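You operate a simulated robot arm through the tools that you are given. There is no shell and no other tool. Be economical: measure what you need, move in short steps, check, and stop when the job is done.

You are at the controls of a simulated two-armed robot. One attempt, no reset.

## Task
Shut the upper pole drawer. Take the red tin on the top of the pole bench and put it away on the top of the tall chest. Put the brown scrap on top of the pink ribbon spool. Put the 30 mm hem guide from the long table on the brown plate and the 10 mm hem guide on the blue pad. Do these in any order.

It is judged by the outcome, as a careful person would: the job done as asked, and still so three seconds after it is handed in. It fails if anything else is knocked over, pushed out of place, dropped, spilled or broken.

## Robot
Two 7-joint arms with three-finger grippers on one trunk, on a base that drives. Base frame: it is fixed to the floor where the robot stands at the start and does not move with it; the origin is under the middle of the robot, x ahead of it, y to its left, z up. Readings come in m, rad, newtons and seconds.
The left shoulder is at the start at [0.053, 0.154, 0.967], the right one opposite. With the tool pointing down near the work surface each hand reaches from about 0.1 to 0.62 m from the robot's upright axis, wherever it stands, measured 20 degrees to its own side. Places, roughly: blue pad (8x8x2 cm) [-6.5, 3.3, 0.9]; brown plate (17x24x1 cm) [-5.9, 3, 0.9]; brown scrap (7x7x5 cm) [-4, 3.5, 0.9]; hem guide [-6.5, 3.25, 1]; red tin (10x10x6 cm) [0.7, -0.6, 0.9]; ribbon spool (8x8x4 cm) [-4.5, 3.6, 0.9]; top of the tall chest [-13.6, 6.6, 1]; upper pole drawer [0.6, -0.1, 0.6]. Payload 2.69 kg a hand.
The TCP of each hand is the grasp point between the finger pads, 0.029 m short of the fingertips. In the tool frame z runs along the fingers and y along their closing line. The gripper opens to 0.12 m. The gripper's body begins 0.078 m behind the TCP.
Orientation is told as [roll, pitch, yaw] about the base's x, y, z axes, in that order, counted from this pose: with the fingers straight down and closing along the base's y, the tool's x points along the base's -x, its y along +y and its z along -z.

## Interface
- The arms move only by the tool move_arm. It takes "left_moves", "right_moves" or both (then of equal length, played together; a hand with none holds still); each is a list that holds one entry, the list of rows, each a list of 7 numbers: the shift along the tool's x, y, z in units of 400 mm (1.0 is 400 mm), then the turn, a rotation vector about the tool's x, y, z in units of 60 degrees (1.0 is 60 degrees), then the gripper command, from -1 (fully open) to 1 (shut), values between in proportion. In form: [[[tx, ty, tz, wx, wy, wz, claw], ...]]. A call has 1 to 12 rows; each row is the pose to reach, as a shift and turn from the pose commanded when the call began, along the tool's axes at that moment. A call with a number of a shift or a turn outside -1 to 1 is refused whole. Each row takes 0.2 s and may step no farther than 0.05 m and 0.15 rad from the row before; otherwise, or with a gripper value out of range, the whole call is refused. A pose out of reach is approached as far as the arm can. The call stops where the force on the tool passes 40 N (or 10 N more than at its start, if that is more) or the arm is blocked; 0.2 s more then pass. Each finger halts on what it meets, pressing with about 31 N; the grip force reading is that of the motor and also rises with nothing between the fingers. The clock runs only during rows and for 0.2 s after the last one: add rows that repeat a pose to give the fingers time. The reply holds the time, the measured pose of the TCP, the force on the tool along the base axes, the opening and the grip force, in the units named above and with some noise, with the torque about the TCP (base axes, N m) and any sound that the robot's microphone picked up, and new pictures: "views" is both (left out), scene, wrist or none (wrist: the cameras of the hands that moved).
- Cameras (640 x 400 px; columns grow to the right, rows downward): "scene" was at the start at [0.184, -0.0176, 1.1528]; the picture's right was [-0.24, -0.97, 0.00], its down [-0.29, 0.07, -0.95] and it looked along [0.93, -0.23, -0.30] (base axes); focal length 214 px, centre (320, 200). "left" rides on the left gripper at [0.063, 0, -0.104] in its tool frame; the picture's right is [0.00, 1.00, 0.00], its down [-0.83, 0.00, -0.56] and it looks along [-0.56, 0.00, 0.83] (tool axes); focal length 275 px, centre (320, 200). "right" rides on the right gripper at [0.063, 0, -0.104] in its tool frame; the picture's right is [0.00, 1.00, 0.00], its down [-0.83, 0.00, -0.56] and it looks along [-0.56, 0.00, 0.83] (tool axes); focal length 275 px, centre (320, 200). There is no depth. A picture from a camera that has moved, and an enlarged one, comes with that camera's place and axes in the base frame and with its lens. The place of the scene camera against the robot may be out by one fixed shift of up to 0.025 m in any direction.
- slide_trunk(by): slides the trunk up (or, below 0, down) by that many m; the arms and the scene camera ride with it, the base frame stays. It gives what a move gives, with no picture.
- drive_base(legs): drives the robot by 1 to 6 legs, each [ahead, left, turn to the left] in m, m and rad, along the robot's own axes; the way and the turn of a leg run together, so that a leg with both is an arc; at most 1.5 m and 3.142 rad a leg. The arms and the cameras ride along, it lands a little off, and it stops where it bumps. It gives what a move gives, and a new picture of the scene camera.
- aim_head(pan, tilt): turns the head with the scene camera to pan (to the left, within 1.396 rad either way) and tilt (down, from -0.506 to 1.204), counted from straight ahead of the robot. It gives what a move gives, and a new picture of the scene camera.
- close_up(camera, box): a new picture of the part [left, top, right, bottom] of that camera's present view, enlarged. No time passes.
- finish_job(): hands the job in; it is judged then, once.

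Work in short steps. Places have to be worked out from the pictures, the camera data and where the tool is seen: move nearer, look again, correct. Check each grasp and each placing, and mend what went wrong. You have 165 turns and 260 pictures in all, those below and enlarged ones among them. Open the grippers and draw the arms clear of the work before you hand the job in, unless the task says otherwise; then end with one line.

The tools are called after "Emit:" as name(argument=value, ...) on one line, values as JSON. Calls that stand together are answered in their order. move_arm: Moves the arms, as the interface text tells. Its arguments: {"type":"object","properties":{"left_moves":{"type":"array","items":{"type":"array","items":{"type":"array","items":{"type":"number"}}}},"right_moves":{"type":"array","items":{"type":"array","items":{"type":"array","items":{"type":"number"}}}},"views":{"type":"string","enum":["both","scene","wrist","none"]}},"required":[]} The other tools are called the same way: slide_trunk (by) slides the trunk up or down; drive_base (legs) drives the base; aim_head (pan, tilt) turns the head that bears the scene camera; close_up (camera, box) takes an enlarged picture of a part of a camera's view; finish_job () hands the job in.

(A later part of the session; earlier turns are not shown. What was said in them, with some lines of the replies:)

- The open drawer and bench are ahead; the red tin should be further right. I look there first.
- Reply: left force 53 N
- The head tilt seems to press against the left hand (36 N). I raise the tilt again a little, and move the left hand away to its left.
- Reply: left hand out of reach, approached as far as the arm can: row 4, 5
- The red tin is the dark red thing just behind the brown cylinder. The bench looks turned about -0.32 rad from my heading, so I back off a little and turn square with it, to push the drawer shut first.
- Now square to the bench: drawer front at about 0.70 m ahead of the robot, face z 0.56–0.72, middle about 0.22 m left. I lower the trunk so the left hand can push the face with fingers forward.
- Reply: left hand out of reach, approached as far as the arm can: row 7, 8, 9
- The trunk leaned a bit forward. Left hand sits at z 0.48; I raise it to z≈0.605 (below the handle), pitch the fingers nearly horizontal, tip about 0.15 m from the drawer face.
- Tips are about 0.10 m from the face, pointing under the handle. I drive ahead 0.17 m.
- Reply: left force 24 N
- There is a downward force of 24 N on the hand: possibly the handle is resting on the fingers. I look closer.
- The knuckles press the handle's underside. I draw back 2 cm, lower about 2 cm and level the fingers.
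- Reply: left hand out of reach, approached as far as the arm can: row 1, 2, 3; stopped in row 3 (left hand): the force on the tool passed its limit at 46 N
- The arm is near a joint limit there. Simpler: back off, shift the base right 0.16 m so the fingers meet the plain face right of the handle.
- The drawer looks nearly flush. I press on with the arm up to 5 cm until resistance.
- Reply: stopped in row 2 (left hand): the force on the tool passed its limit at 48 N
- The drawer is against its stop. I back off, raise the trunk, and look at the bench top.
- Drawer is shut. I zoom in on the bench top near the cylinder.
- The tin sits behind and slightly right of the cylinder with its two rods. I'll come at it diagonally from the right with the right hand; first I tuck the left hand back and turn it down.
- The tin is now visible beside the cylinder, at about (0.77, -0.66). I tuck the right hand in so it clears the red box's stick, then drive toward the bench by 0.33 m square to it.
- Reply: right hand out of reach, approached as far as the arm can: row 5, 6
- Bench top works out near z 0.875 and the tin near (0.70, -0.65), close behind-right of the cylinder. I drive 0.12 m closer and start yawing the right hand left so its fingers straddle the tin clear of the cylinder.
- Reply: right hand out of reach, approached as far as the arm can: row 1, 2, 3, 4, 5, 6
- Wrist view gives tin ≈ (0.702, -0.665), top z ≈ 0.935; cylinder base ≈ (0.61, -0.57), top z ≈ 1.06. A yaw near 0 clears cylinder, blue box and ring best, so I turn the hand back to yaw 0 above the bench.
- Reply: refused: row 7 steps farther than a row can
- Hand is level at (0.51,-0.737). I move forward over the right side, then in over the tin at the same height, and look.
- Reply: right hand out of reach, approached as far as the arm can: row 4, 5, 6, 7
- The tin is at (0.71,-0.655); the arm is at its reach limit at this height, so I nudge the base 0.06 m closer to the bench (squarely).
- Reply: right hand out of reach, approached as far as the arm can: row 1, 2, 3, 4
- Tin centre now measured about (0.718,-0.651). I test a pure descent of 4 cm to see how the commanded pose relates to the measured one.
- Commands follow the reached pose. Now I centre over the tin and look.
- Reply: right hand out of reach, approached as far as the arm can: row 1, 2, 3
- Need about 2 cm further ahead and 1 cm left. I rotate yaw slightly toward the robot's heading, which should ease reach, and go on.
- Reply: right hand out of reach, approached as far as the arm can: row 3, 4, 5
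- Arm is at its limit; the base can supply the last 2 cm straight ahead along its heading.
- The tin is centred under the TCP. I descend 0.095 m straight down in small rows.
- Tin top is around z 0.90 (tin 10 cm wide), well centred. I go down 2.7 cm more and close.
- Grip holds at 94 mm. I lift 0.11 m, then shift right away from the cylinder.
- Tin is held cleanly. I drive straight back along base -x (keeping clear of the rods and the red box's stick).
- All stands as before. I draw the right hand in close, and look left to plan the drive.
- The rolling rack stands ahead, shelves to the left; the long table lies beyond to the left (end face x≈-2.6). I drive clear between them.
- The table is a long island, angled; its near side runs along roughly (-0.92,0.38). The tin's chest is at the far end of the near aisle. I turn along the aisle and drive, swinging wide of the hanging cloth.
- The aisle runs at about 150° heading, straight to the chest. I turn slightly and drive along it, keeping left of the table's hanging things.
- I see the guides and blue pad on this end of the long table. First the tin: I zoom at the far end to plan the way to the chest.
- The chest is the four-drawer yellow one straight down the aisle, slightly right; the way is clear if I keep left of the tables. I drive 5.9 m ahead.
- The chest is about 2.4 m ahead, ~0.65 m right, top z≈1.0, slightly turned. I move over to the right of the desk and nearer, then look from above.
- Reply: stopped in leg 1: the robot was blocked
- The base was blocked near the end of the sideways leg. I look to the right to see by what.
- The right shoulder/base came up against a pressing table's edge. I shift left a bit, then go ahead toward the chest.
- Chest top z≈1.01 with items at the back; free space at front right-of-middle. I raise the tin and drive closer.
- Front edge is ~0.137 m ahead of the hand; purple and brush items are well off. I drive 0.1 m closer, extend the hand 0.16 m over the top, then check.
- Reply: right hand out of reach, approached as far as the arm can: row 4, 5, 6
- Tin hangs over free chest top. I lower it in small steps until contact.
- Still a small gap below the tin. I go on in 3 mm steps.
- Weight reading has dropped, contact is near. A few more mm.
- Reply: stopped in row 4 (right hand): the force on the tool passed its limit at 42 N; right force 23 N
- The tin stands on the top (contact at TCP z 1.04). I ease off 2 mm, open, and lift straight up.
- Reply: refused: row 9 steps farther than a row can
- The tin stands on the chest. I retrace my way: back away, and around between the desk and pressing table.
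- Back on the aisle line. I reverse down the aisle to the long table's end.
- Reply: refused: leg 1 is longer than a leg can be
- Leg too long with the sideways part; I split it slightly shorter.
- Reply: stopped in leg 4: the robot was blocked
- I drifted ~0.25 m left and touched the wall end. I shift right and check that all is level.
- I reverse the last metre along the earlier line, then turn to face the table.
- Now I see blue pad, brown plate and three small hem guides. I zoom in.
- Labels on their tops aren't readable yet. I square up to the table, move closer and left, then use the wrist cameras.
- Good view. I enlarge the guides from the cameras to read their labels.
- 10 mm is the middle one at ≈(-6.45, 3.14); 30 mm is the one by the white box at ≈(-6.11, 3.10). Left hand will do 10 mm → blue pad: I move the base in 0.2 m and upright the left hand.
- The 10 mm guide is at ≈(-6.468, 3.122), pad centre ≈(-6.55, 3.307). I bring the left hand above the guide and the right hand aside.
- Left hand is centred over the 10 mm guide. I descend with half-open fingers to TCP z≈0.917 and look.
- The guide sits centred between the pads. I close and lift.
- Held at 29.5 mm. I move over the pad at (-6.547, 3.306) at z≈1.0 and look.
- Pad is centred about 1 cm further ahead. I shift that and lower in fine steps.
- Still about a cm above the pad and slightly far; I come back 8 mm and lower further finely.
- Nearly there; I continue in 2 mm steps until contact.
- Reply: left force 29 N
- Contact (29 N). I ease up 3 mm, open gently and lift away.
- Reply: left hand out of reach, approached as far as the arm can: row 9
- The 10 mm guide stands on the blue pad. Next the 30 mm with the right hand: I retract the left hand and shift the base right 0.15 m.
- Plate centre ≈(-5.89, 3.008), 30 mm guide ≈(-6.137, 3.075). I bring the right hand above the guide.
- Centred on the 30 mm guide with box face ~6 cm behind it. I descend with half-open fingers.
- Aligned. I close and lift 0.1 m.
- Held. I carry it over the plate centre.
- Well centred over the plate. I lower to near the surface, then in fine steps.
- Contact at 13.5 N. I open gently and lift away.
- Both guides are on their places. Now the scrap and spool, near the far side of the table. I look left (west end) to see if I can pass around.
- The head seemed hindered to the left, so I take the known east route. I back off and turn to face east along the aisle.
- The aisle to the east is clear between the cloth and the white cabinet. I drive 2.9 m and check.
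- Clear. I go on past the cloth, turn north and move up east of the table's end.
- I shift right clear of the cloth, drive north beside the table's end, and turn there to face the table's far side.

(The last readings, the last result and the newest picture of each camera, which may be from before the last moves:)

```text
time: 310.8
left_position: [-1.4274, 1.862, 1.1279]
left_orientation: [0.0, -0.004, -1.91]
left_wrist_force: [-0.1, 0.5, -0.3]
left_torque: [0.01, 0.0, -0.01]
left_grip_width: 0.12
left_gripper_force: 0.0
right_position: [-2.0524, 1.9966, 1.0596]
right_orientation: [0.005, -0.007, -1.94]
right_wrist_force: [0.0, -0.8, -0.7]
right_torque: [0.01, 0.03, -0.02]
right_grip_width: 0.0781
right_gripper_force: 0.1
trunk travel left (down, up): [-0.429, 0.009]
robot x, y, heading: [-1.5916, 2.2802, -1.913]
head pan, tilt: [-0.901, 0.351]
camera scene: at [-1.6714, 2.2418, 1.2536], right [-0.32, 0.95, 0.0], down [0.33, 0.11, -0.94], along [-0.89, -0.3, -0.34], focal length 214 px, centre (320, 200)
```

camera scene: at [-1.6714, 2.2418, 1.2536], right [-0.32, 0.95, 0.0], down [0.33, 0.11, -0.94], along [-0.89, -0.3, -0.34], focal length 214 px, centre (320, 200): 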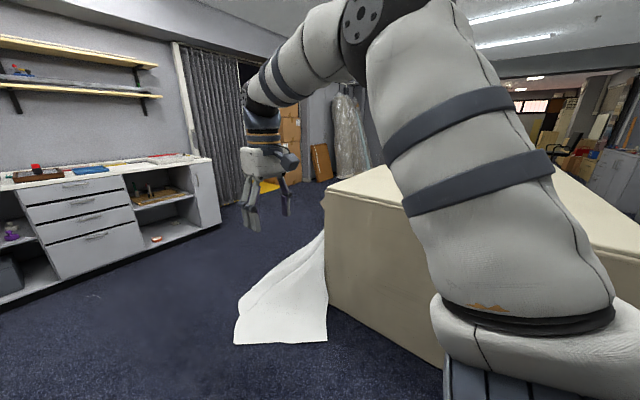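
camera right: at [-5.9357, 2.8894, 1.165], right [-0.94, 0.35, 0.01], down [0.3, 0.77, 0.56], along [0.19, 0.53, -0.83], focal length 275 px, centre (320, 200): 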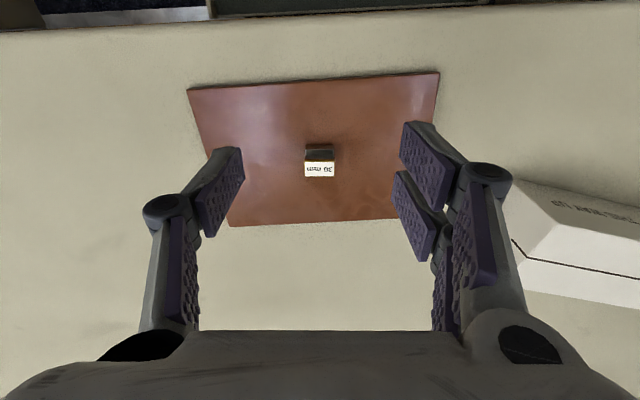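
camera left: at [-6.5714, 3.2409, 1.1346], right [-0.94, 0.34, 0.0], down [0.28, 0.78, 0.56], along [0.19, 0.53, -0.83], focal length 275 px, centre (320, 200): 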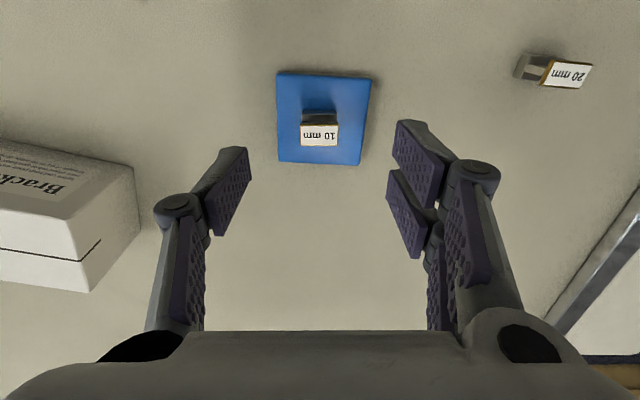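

I back north beside the counter, then will slide west along the far aisle.

Emit:
drive_base(legs=[[-0.95, -0.25, 0]])

Emit:
aim_head(pan=-1.35, tilt=0.4)

```text
time: 316.0
left_position: [-1.3418, 2.855, 1.1273]
left_orientation: [0.002, -0.004, -1.902]
left_wrist_force: [0.6, 0.4, 0.0]
left_torque: [-0.03, -0.02, -0.03]
left_grip_width: 0.1201
left_gripper_force: 0.1
right_position: [-1.966, 2.9851, 1.0592]
right_orientation: [0.004, -0.006, -1.931]
right_wrist_force: [0.3, 0.8, -0.3]
right_torque: [0.0, 0.01, 0.02]
right_grip_width: 0.078
right_gripper_force: 0.0
trunk travel left (down, up): [-0.429, 0.009]
robot x, y, heading: [-1.5078, 3.2702, -1.907]
head pan, tilt: [-0.901, 0.351]
camera scene: at [-1.588, 3.233, 1.2536], right [-0.33, 0.94, 0.0], down [0.32, 0.11, -0.94], along [-0.89, -0.31, -0.34], focal length 214 px, centre (320, 200)
```

scene: 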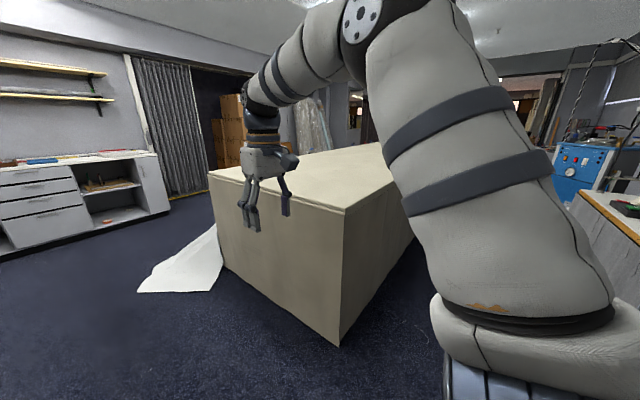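

```text
time: 316.9
left_position: [-1.3425, 2.8557, 1.128]
left_orientation: [0.0, -0.005, -1.902]
left_wrist_force: [0.0, -0.4, -0.8]
left_torque: [0.0, 0.0, 0.01]
left_grip_width: 0.12
left_gripper_force: 0.2
right_position: [-1.9656, 2.9841, 1.0601]
right_orientation: [0.006, -0.006, -1.932]
right_wrist_force: [0.2, -0.1, 0.9]
right_torque: [-0.01, -0.04, 0.01]
right_grip_width: 0.0781
right_gripper_force: 0.1
trunk travel left (down, up): [-0.429, 0.009]
robot x, y, heading: [-1.5052, 3.2719, -1.906]
head pan, tilt: [-1.349, 0.4]
camera scene: at [-1.5922, 3.2738, 1.249], right [0.11, 0.99, 0.0], down [0.39, -0.04, -0.92], along [-0.92, 0.1, -0.39], focal length 214 px, centre (320, 200)
```

scene: 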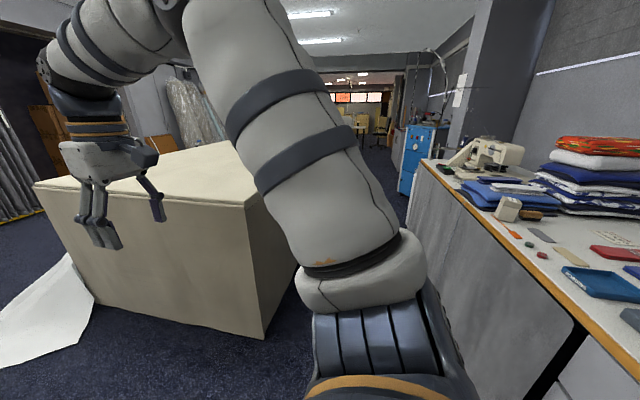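

Aisle between table and counter is ~0.92 m wide; I keep to its middle and slide right (west).

Emit:
drive_base(legs=[[0.08, 0, 0], [0, -1.2, 0]])

```text
time: 326.9
left_position: [-2.496, 3.1677, 1.1278]
left_orientation: [-0.001, -0.003, -1.908]
left_wrist_force: [0.2, 1.1, 0.0]
left_torque: [0.02, -0.02, 0.0]
left_grip_width: 0.12
left_gripper_force: 0.1
right_position: [-3.1191, 3.3007, 1.0607]
right_orientation: [0.005, -0.006, -1.937]
right_wrist_force: [0.4, 0.0, 0.6]
right_torque: [-0.02, 0.03, -0.02]
right_grip_width: 0.0779
right_gripper_force: 0.1
trunk travel left (down, up): [-0.429, 0.009]
robot x, y, heading: [-2.6593, 3.5843, -1.909]
head pan, tilt: [-1.349, 0.4]
camera scene: at [-2.744, 3.5886, 1.249], right [0.12, 0.99, 0.0], down [0.39, -0.05, -0.92], along [-0.91, 0.11, -0.39], focal length 214 px, centre (320, 200)
```

scene: 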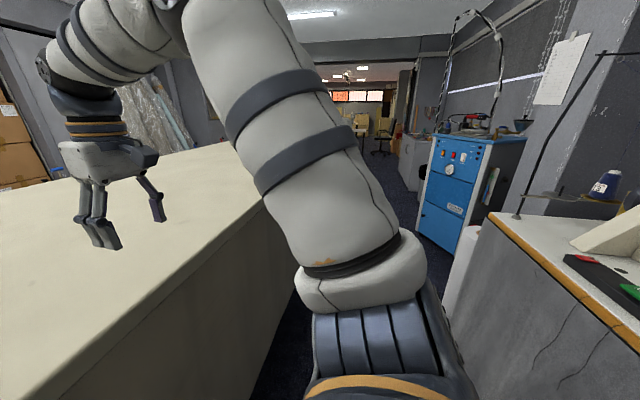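

Still centred. I slide on 1.15 m, then look down at the table.

Emit:
drive_base(legs=[[0, -1.1, 0]])

Emit:
aim_head(pan=-0.3, tilt=0.7)

```text
time: 335.6
left_position: [-3.533, 3.5391, 1.129]
left_orientation: [0.0, -0.004, -1.929]
left_wrist_force: [0.3, 0.6, 0.2]
left_torque: [0.01, 0.02, -0.03]
left_grip_width: 0.1202
left_gripper_force: 0.1
right_position: [-4.1525, 3.6857, 1.0591]
right_orientation: [0.004, -0.006, -1.958]
right_wrist_force: [0.0, -0.2, 0.2]
right_torque: [0.02, -0.01, -0.01]
right_grip_width: 0.0781
right_gripper_force: 0.0
trunk travel left (down, up): [-0.429, 0.009]
robot x, y, heading: [-3.6876, 3.9565, -1.932]
head pan, tilt: [-1.349, 0.4]
camera scene: at [-3.7717, 3.965, 1.249], right [0.14, 0.99, 0.0], down [0.39, -0.05, -0.92], along [-0.91, 0.13, -0.39], focal length 214 px, centre (320, 200)
```

scene: 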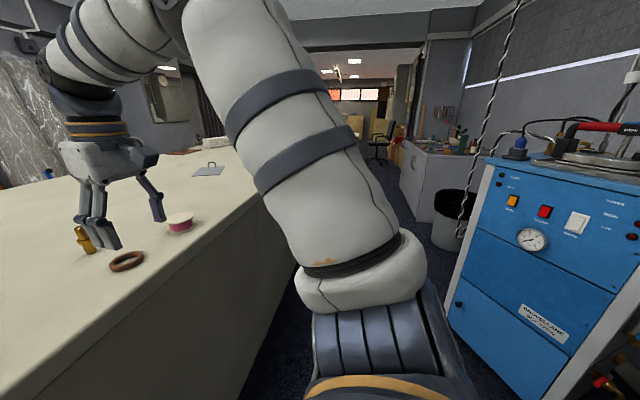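

```text
time: 336.9
left_position: [-3.5329, 3.5392, 1.1275]
left_orientation: [-0.001, -0.002, -1.928]
left_wrist_force: [-0.6, -0.9, 0.0]
left_torque: [0.01, -0.01, 0.02]
left_grip_width: 0.1202
left_gripper_force: 0.2
right_position: [-4.1533, 3.6851, 1.0603]
right_orientation: [0.006, -0.007, -1.958]
right_wrist_force: [-0.6, -0.5, 0.6]
right_torque: [-0.03, 0.01, 0.01]
right_grip_width: 0.0779
right_gripper_force: 0.0
trunk travel left (down, up): [-0.429, 0.009]
robot x, y, heading: [-3.689, 3.9615, -1.933]
head pan, tilt: [-0.3, 0.7]
camera scene: at [-3.732, 3.8851, 1.2222], right [-0.79, 0.61, 0.0], down [0.4, 0.51, -0.77], along [-0.47, -0.6, -0.64], focal length 214 px, centre (320, 200)
```

scene: 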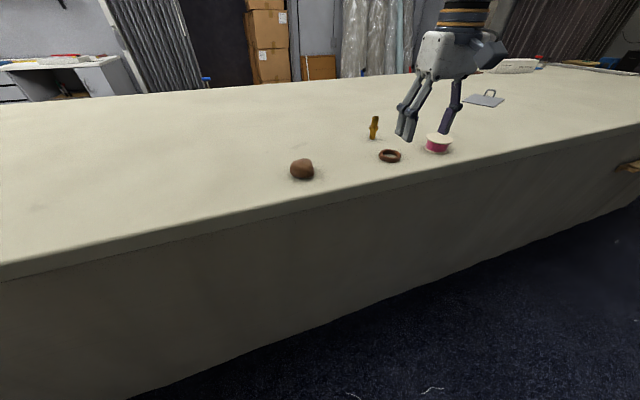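

The brown scrap is at ≈(-3.996, 3.469), pink spool ≈(-4.446, 3.608). I move in 8 cm and bring the right hand above the scrap.

Emit:
drive_base(legs=[[0.08, 0, 0]])

Emit:
move_arm(right_moves=[[[-0.03, 0.1, 0, 0, 0, 0, -1], [-0.06, 0.2, 0, 0, 0, 0, -1], [-0.09, 0.3, 0, 0, 0, 0, -1], [-0.12, 0.4, 0, 0, 0, 0, -1], [-0.15, 0.5, 0, 0, 0, 0, -1], [-0.152, 0.56, 0, 0, 0, 0, -1]]], views="both")

```text
time: 338.0
left_position: [-3.56, 3.4652, 1.1279]
left_orientation: [0.0, -0.004, -1.927]
left_wrist_force: [-0.6, -1.1, -0.6]
left_torque: [0.03, 0.0, -0.02]
left_grip_width: 0.1199
left_gripper_force: 0.2
right_position: [-4.1821, 3.611, 1.0592]
right_orientation: [0.004, -0.007, -1.958]
right_wrist_force: [-0.3, -0.3, -0.9]
right_torque: [0.01, -0.02, 0.0]
right_grip_width: 0.0779
right_gripper_force: 0.0
trunk travel left (down, up): [-0.429, 0.009]
robot x, y, heading: [-3.7153, 3.8855, -1.928]
head pan, tilt: [-0.3, 0.7]
camera scene: at [-3.7599, 3.8108, 1.2222], right [-0.79, 0.61, 0.0], down [0.4, 0.51, -0.76], along [-0.47, -0.6, -0.64], focal length 214 px, centre (320, 200)
```

scene: 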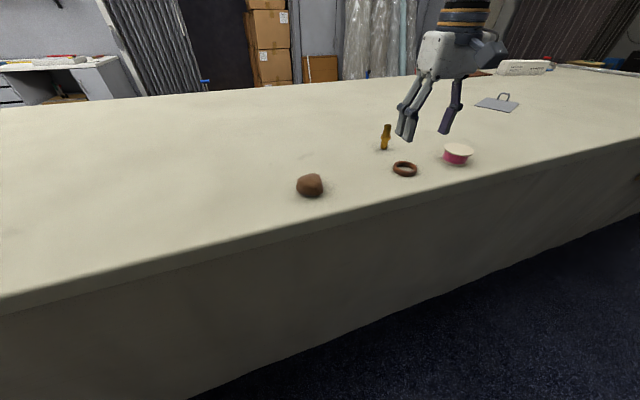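

```text
time: 339.4
left_position: [-3.5602, 3.4668, 1.1281]
left_orientation: [0.0, -0.005, -1.928]
left_wrist_force: [0.5, 0.0, -0.3]
left_torque: [-0.02, 0.02, 0.03]
left_grip_width: 0.1201
left_gripper_force: 0.0
right_position: [-3.995, 3.4682, 1.0641]
right_orientation: [0.007, -0.006, -1.959]
right_wrist_force: [0.2, 0.3, 0.3]
right_torque: [-0.02, 0.02, 0.0]
right_grip_width: 0.12
right_gripper_force: 0.1
trunk travel left (down, up): [-0.429, 0.009]
robot x, y, heading: [-3.7135, 3.89, -1.933]
head pan, tilt: [-0.3, 0.7]
camera scene: at [-3.7594, 3.8114, 1.2222], right [-0.79, 0.61, 0.0], down [0.39, 0.51, -0.77], along [-0.47, -0.6, -0.64], focal length 214 px, centre (320, 200)
camera right: at [-3.9713, 3.5284, 1.1692], right [0.93, -0.37, 0.01], down [-0.31, -0.77, 0.56], along [-0.2, -0.52, -0.83], focal length 275 px, centre (320, 200)
```

scene: 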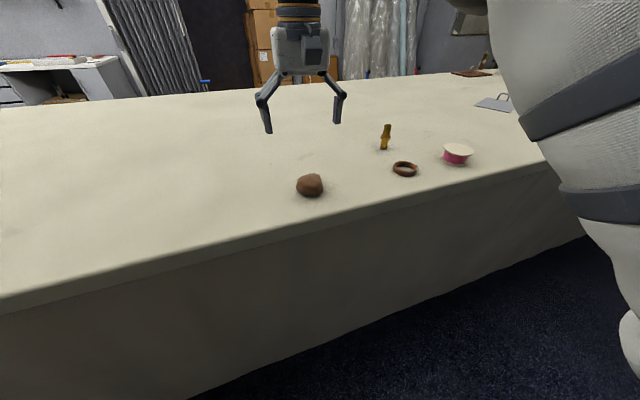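
right: 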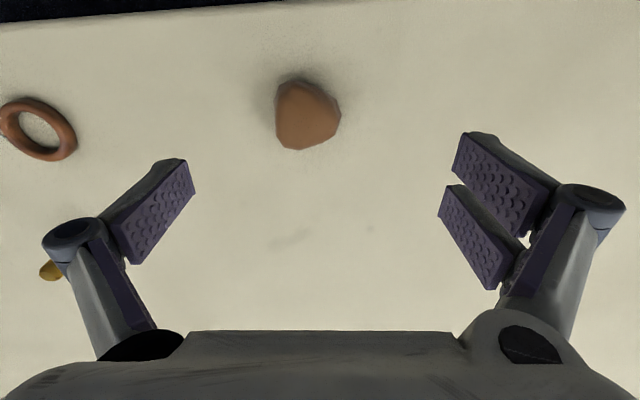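

Scrap measured at ≈(-4.010, 3.458), ~6 cm wide. I correct by 1.8 cm and descend to TCP z≈0.916.

Emit:
move_arm(right_moves=[[[-0.038, -0.025, 0.05, 0, 0, 0, -1], [-0.038, -0.025, 0.13, 0, 0, 0, -1], [-0.038, -0.025, 0.21, 0, 0, 0, -1], [-0.038, -0.025, 0.29, 0, 0, 0, -1], [-0.038, -0.025, 0.34, 0, 0, 0, -1], [-0.038, -0.025, 0.368, 0, 0, 0, -1], [-0.038, -0.025, 0.368, 0, 0, 0, -1]]], views="wrist")

```text
time: 341.0
left_position: [-3.56, 3.4655, 1.1288]
left_orientation: [0.001, -0.004, -1.927]
left_wrist_force: [-0.4, 0.3, -0.5]
left_torque: [0.01, 0.01, 0.03]
left_grip_width: 0.1203
left_gripper_force: 0.1
right_position: [-4.0089, 3.4586, 0.9151]
right_orientation: [0.006, -0.006, -1.958]
right_wrist_force: [0.4, 0.8, 0.4]
right_torque: [0.0, 0.01, 0.0]
right_grip_width: 0.1199
right_gripper_force: 0.1
trunk travel left (down, up): [-0.429, 0.009]
robot x, y, heading: [-3.7119, 3.8876, -1.928]
head pan, tilt: [-0.3, 0.7]
camera right: at [-3.9866, 3.5191, 1.0195], right [0.93, -0.37, 0.01], down [-0.31, -0.77, 0.56], along [-0.21, -0.52, -0.83], focal length 275 px, centre (320, 200)
```

right: 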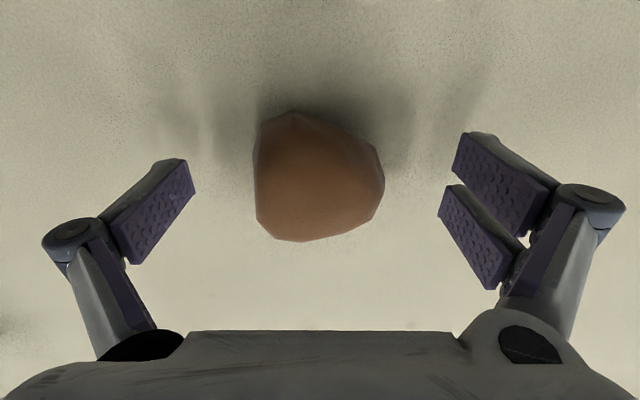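

Centred. I close on the scrap and lift 10 cm.

Emit:
move_arm(right_moves=[[[0, 0, 0, 0, 0, 0, -0.4], [0, 0, 0, 0, 0, 0, 0.2], [0, 0, 0, 0, 0, 0, 0.8], [0, 0, 0, 0, 0, 0, 1], [0, 0, 0, 0, 0, 0, 1], [0, 0, 0, 0, 0, 0, 1], [0, 0, -0.06, 0, 0, 0, 1], [0, 0, -0.15, 0, 0, 0, 1], [0, 0, -0.25, 0, 0, 0, 1]]], views="both")

```text
time: 343.0
left_position: [-3.5592, 3.4648, 1.1285]
left_orientation: [-0.001, -0.004, -1.928]
left_wrist_force: [-0.1, 1.0, 0.5]
left_torque: [-0.02, -0.03, -0.01]
left_grip_width: 0.1198
left_gripper_force: 0.1
right_position: [-4.0121, 3.4639, 1.0168]
right_orientation: [0.005, -0.006, -1.961]
right_wrist_force: [0.0, 0.0, 0.5]
right_torque: [0.02, 0.01, 0.0]
right_grip_width: 0.0637
right_gripper_force: 31.5
trunk travel left (down, up): [-0.429, 0.009]
robot x, y, heading: [-3.7143, 3.8888, -1.936]
head pan, tilt: [-0.3, 0.7]
camera scene: at [-3.7596, 3.8118, 1.2223], right [-0.79, 0.61, 0.0], down [0.4, 0.51, -0.77], along [-0.47, -0.6, -0.64], focal length 214 px, centre (320, 200)
camera right: at [-3.9874, 3.5242, 1.1203], right [0.93, -0.37, 0.01], down [-0.31, -0.77, 0.56], along [-0.21, -0.52, -0.83], focal length 275 px, centre (320, 200)
```

scene: 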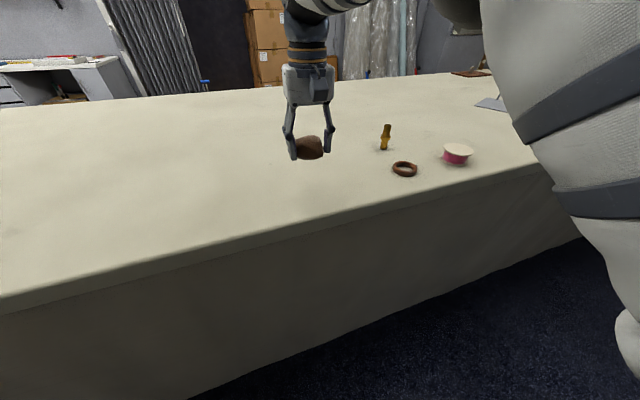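
right: 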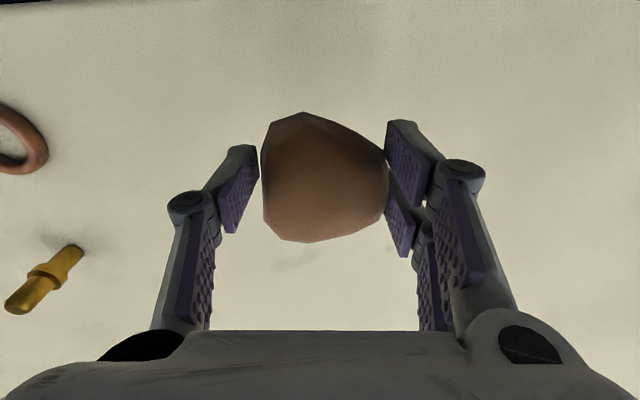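

Held (64 mm). I drive the base right 0.3 m so the spool comes within reach, and view it from above.

Emit:
drive_base(legs=[[0, -0.3, 0]])

Emit:
close_up(camera="right", box=[0, 0, 640, 400])

```text
time: 345.9
left_position: [-3.8429, 3.5698, 1.1277]
left_orientation: [0.001, -0.003, -1.935]
left_wrist_force: [0.9, -0.6, 0.1]
left_torque: [-0.01, 0.02, -0.01]
left_grip_width: 0.1199
left_gripper_force: 0.0
right_position: [-4.2935, 3.572, 1.0156]
right_orientation: [0.004, -0.007, -1.963]
right_wrist_force: [0.6, 0.1, 0.7]
right_torque: [0.01, 0.0, 0.0]
right_grip_width: 0.0638
right_gripper_force: 31.3
trunk travel left (down, up): [-0.429, 0.009]
robot x, y, heading: [-3.9936, 3.9966, -1.937]
head pan, tilt: [-0.3, 0.7]
camera scene: at [-4.0402, 3.918, 1.2222], right [-0.79, 0.62, 0.0], down [0.4, 0.51, -0.76], along [-0.47, -0.6, -0.64], focal length 214 px, centre (320, 200)
```

scene: 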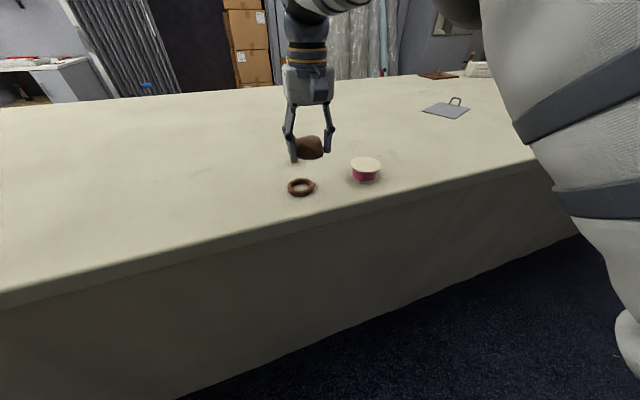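

```text
1.00 times, centred on (320, 200) of right (not enlarged: the box is as wide or as high as the picture)
camera zoom: at [-4.2696, 3.6315, 1.1197], right [0.93, -0.38, 0.01], down [-0.32, -0.76, 0.56], along [-0.21, -0.52, -0.83], focal length 275 px, centre (320, 200)
```

zoom: 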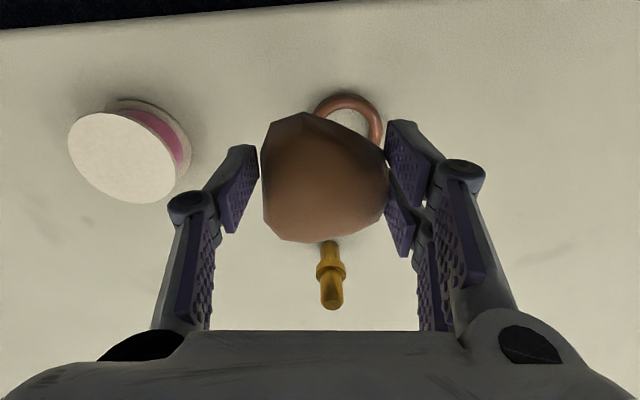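

Spool top centre ≈(-4.449, 3.604), z≈0.92. I move the scrap over it.

Emit:
move_arm(right_moves=[[[-0.02, -0.1, -0.03, 0, 0, 0, 1], [-0.04, -0.2, -0.03, 0, 0, 0, 1], [-0.06, -0.3, -0.03, 0, 0, 0, 1], [-0.073, -0.39, -0.03, 0, 0, 0, 1], [-0.073, -0.39, -0.03, 0, 0, 0, 1]]], views="both")

```text
time: 347.1
left_position: [-3.8421, 3.5698, 1.129]
left_orientation: [0.001, -0.002, -1.932]
left_wrist_force: [-0.2, 0.3, 0.4]
left_torque: [0.0, 0.0, 0.03]
left_grip_width: 0.1201
left_gripper_force: 0.0
right_position: [-4.4482, 3.6036, 1.0274]
right_orientation: [0.006, -0.007, -1.963]
right_wrist_force: [-0.1, -0.1, -1.0]
right_torque: [-0.01, 0.04, 0.0]
right_grip_width: 0.0638
right_gripper_force: 30.9
trunk travel left (down, up): [-0.429, 0.009]
robot x, y, heading: [-3.9931, 3.9883, -1.94]
head pan, tilt: [-0.3, 0.7]
camera scene: at [-4.0396, 3.9179, 1.2222], right [-0.79, 0.62, 0.0], down [0.4, 0.51, -0.77], along [-0.47, -0.6, -0.64], focal length 214 px, centre (320, 200)
camera right: at [-4.4237, 3.664, 1.1327], right [0.93, -0.38, 0.01], down [-0.32, -0.76, 0.56], along [-0.21, -0.52, -0.83], focal length 275 px, centre (320, 200)
```

scene: 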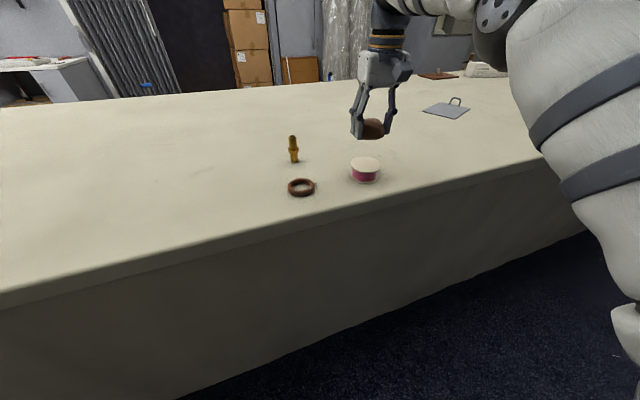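
right: 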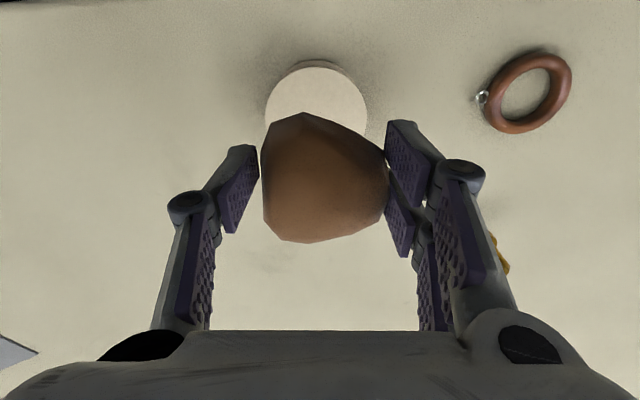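

Well aligned with the spool. I lower close to contact.

Emit:
move_arm(right_moves=[[[0, -0.006, 0.05, 0, 0, 0, 1], [0, -0.006, 0.1, 0, 0, 0, 1], [0, -0.006, 0.14, 0, 0, 0, 1], [0, -0.006, 0.15, 0, 0, 0, 1]]], views="none")

Emit:
close_up(camera="scene", box=[310, 120, 422, 190])

```text
time: 348.1
left_position: [-3.8424, 3.5716, 1.1288]
left_orientation: [0.002, -0.003, -1.934]
left_wrist_force: [-1.0, 0.9, -0.4]
left_torque: [-0.04, 0.01, 0.01]
left_grip_width: 0.12
left_gripper_force: 0.1
right_position: [-4.4499, 3.605, 0.9661]
right_orientation: [0.005, -0.007, -1.967]
right_wrist_force: [0.5, -0.4, 0.5]
right_torque: [0.01, 0.01, -0.05]
right_grip_width: 0.0638
right_gripper_force: 30.8
trunk travel left (down, up): [-0.429, 0.009]
robot x, y, heading: [-3.9954, 3.9919, -1.938]
head pan, tilt: [-0.3, 0.7]
```

```text
5.71 times, centred on (366, 155) of scene
camera zoom: at [-4.0399, 3.9179, 1.2222], right [-0.79, 0.62, 0.0], down [0.4, 0.51, -0.76], along [-0.47, -0.6, -0.64], focal length 1226 px, centre (57, 457)
```

zoom: 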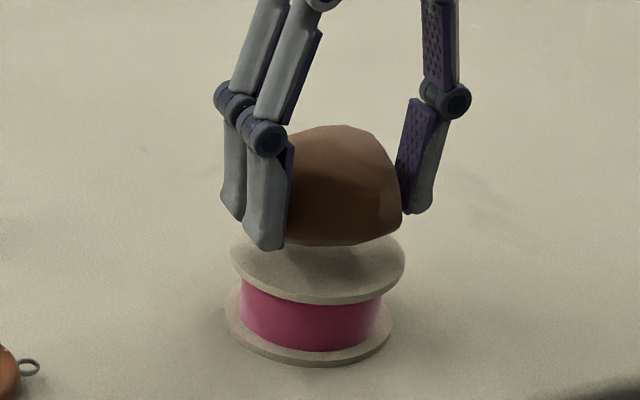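

About 1.5 cm remains. I lower in fine steps to contact.

Emit:
move_arm(right_moves=[[[0, 0.006, 0.01, 0, 0, 0, 1], [0, 0.006, 0.018, 0, 0, 0, 1], [0, 0.006, 0.024, 0, 0, 0, 1], [0, 0.006, 0.03, 0, 0, 0, 1]]], views="none")

Emit:
close_up(camera="scene", box=[310, 120, 422, 190])

```text
time: 349.1
left_position: [-3.8407, 3.5709, 1.1275]
left_orientation: [0.001, -0.001, -1.935]
left_wrist_force: [0.2, -0.4, 0.5]
left_torque: [0.01, 0.04, 0.04]
left_grip_width: 0.12
left_gripper_force: 0.1
right_position: [-4.4484, 3.6033, 0.9536]
right_orientation: [0.005, -0.005, -1.963]
right_wrist_force: [0.1, 0.2, -0.4]
right_torque: [-0.02, 0.04, -0.01]
right_grip_width: 0.0633
right_gripper_force: 30.6
trunk travel left (down, up): [-0.429, 0.009]
robot x, y, heading: [-3.9961, 3.9941, -1.937]
head pan, tilt: [-0.3, 0.7]
```

```text
5.71 times, centred on (366, 155) of scene
camera zoom: at [-4.04, 3.9178, 1.2222], right [-0.79, 0.62, 0.0], down [0.4, 0.51, -0.76], along [-0.47, -0.6, -0.64], focal length 1226 px, centre (57, 457)
```

zoom: 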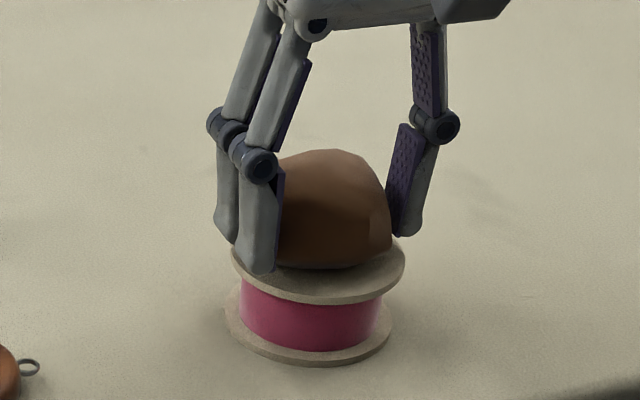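

Emit:
move_arm(right_moves=[[[0, 0, 0.005, 0, 0, 0, 1], [0, 0, 0.01, 0, 0, 0, 1], [0, 0, 0.015, 0, 0, 0, 1], [0, 0, 0.02, 0, 0, 0, 1]]], views="none")

Emit:
close_up(camera="scene", box=[310, 120, 422, 190])

```text
time: 350.1
left_position: [-3.8405, 3.5709, 1.1294]
left_orientation: [-0.002, -0.009, -1.935]
left_wrist_force: [0.3, -0.2, -0.2]
left_torque: [0.0, 0.01, 0.01]
left_grip_width: 0.12
left_gripper_force: 0.0
right_position: [-4.4476, 3.6025, 0.9524]
right_orientation: [0.004, -0.017, -1.963]
right_wrist_force: [-4.1, -2.8, 29.7]
right_torque: [-0.15, 0.18, 0.05]
right_grip_width: 0.0641
right_gripper_force: 31.5
trunk travel left (down, up): [-0.429, 0.009]
robot x, y, heading: [-3.9956, 3.9909, -1.937]
head pan, tilt: [-0.3, 0.7]
```

```text
5.71 times, centred on (366, 155) of scene
camera zoom: at [-4.0383, 3.9199, 1.2229], right [-0.79, 0.62, 0.0], down [0.4, 0.51, -0.77], along [-0.47, -0.6, -0.64], focal length 1226 px, centre (57, 457)
```

zoom: 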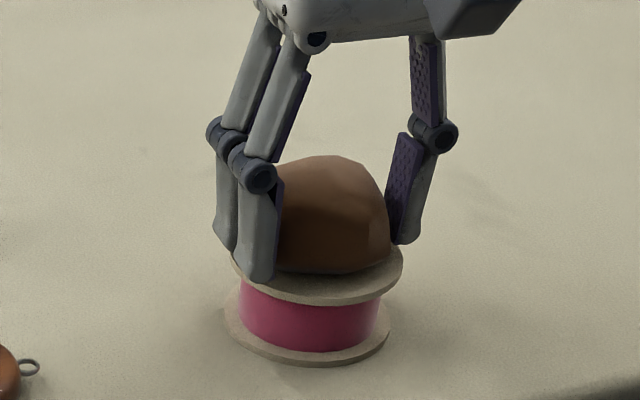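

Contact (30 N). I relieve the pressure, then open slowly and lift.

Emit:
move_arm(right_moves=[[[0, 0, -0.008, 0, 0, 0, 1], [0, 0, -0.014, 0, 0, 0, 1], [0, 0, -0.014, 0, 0, 0, 0.1], [0, 0, -0.014, 0, 0, 0, -0.1], [0, 0, -0.014, 0, 0, 0, -0.3], [0, 0, -0.014, 0, 0, 0, -0.6], [0, 0, -0.014, 0, 0, 0, -0.8], [0, 0, -0.08, 0, 0, 0, -0.8], [0, 0, -0.18, 0, 0, 0, -0.8], [0, 0, -0.28, 0, 0, 0, -0.8]]], views="both")

Emit:
close_up(camera="scene", box=[310, 120, 422, 190])

```text
time: 352.3
left_position: [-3.8415, 3.5707, 1.1278]
left_orientation: [0.001, -0.002, -1.936]
left_wrist_force: [-0.1, -0.4, -0.6]
left_torque: [-0.01, 0.02, -0.02]
left_grip_width: 0.1201
left_gripper_force: 0.0
right_position: [-4.4461, 3.6044, 1.0606]
right_orientation: [0.006, -0.006, -1.962]
right_wrist_force: [0.2, 0.4, -0.4]
right_torque: [0.0, 0.02, -0.03]
right_grip_width: 0.1081
right_gripper_force: 0.1
trunk travel left (down, up): [-0.429, 0.009]
robot x, y, heading: [-3.9943, 3.9899, -1.934]
head pan, tilt: [-0.3, 0.7]
camera scene: at [-4.0401, 3.9178, 1.2222], right [-0.79, 0.62, 0.0], down [0.4, 0.51, -0.76], along [-0.47, -0.6, -0.64], focal length 214 px, centre (320, 200)
camera right: at [-4.4225, 3.6639, 1.1652], right [0.93, -0.38, 0.01], down [-0.32, -0.77, 0.56], along [-0.21, -0.52, -0.83], focal length 275 px, centre (320, 200)
```

scene: 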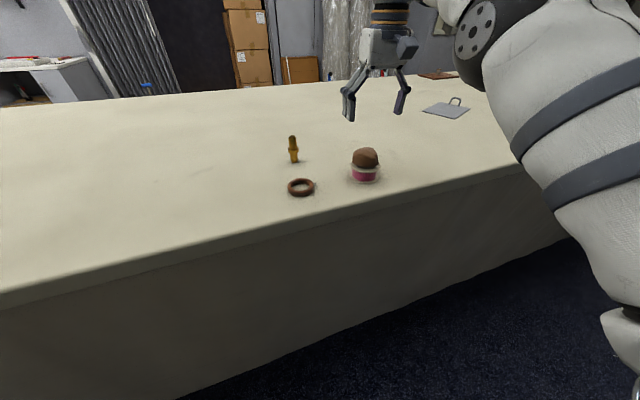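
right: 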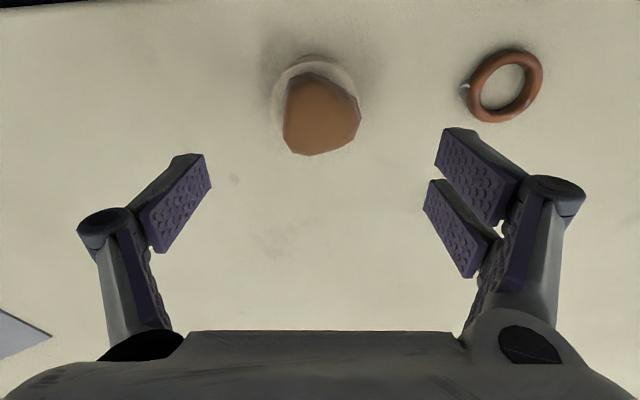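

```text
5.71 times, centred on (366, 155) of scene
camera zoom: at [-4.0401, 3.9178, 1.2222], right [-0.79, 0.62, 0.0], down [0.4, 0.51, -0.76], along [-0.47, -0.6, -0.64], focal length 1226 px, centre (57, 457)
```

zoom: 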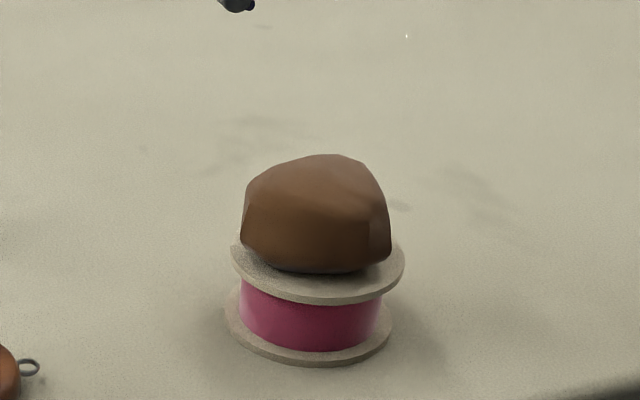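

The scrap rests on the spool. I draw the right hand up and back, clear of the work, then hand in.

Emit:
move_arm(right_moves=[[[0.1, 0, -0.05, 0, 0, 0, -1], [0.2, 0, -0.1, 0, 0, 0, -1], [0.3, 0, -0.15, 0, 0, 0, -1], [0.35, 0, -0.2, 0, 0, 0, -1], [0.35, 0, -0.2, 0, 0, 0, -1]]], views="scene")

Emit:
close_up(camera="scene", box=[270, 110, 430, 210])

```text
time: 353.5
left_position: [-3.8417, 3.5707, 1.1279]
left_orientation: [0.001, -0.004, -1.935]
left_wrist_force: [0.8, 0.2, 0.3]
left_torque: [-0.04, -0.05, 0.0]
left_grip_width: 0.1201
left_gripper_force: 0.0
right_position: [-4.3955, 3.7322, 1.1348]
right_orientation: [0.006, -0.008, -1.965]
right_wrist_force: [-0.5, 0.2, 0.8]
right_torque: [0.06, -0.02, -0.02]
right_grip_width: 0.1198
right_gripper_force: 0.1
trunk travel left (down, up): [-0.429, 0.009]
robot x, y, heading: [-3.9929, 3.9894, -1.935]
head pan, tilt: [-0.3, 0.7]
camera scene: at [-4.0405, 3.9179, 1.2221], right [-0.79, 0.62, 0.0], down [0.4, 0.51, -0.76], along [-0.47, -0.6, -0.64], focal length 214 px, centre (320, 200)
```

scene: 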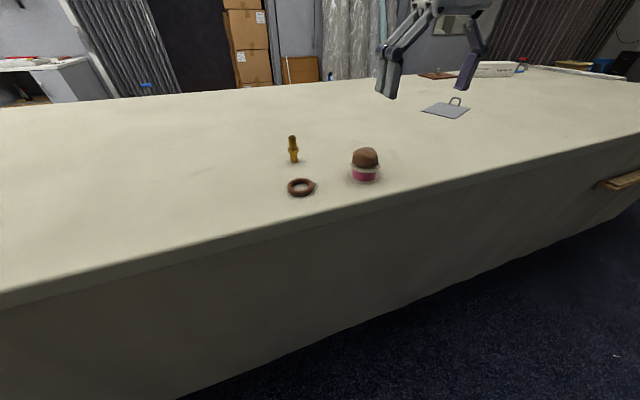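

```text
4.00 times, centred on (350, 160) of scene
camera zoom: at [-4.0405, 3.9179, 1.2221], right [-0.79, 0.62, 0.0], down [0.4, 0.51, -0.76], along [-0.47, -0.6, -0.64], focal length 858 px, centre (200, 360)
```

zoom: 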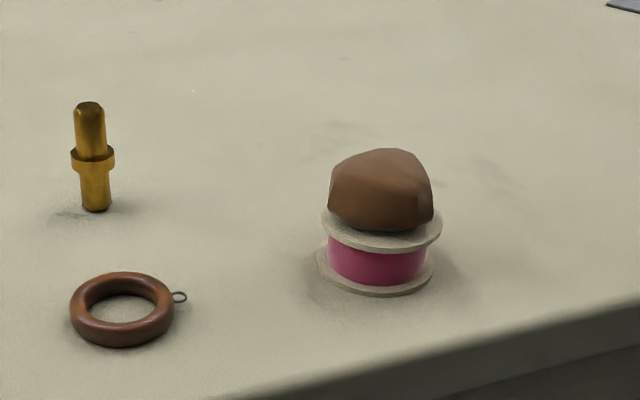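

All parts of the job are done and the arms are clear with open grippers; I hand it in.

Emit:
finish_job()

```text
The job is handed in.
```

I finished and handed in all five parts: the upper pole drawer is shut, the red tin is on the tall chest, the brown scrap is on the pink ribbon spool, the 30 mm hem guide is on the brown plate, and the 10 mm hem guide is on the blue pad. While driving I was blocked twice, once at the pressing table near the chest and once at the end of the mirror wall; I saw nothing displaced at either spot, but I did not go back to check the drawer or the chest at the end.
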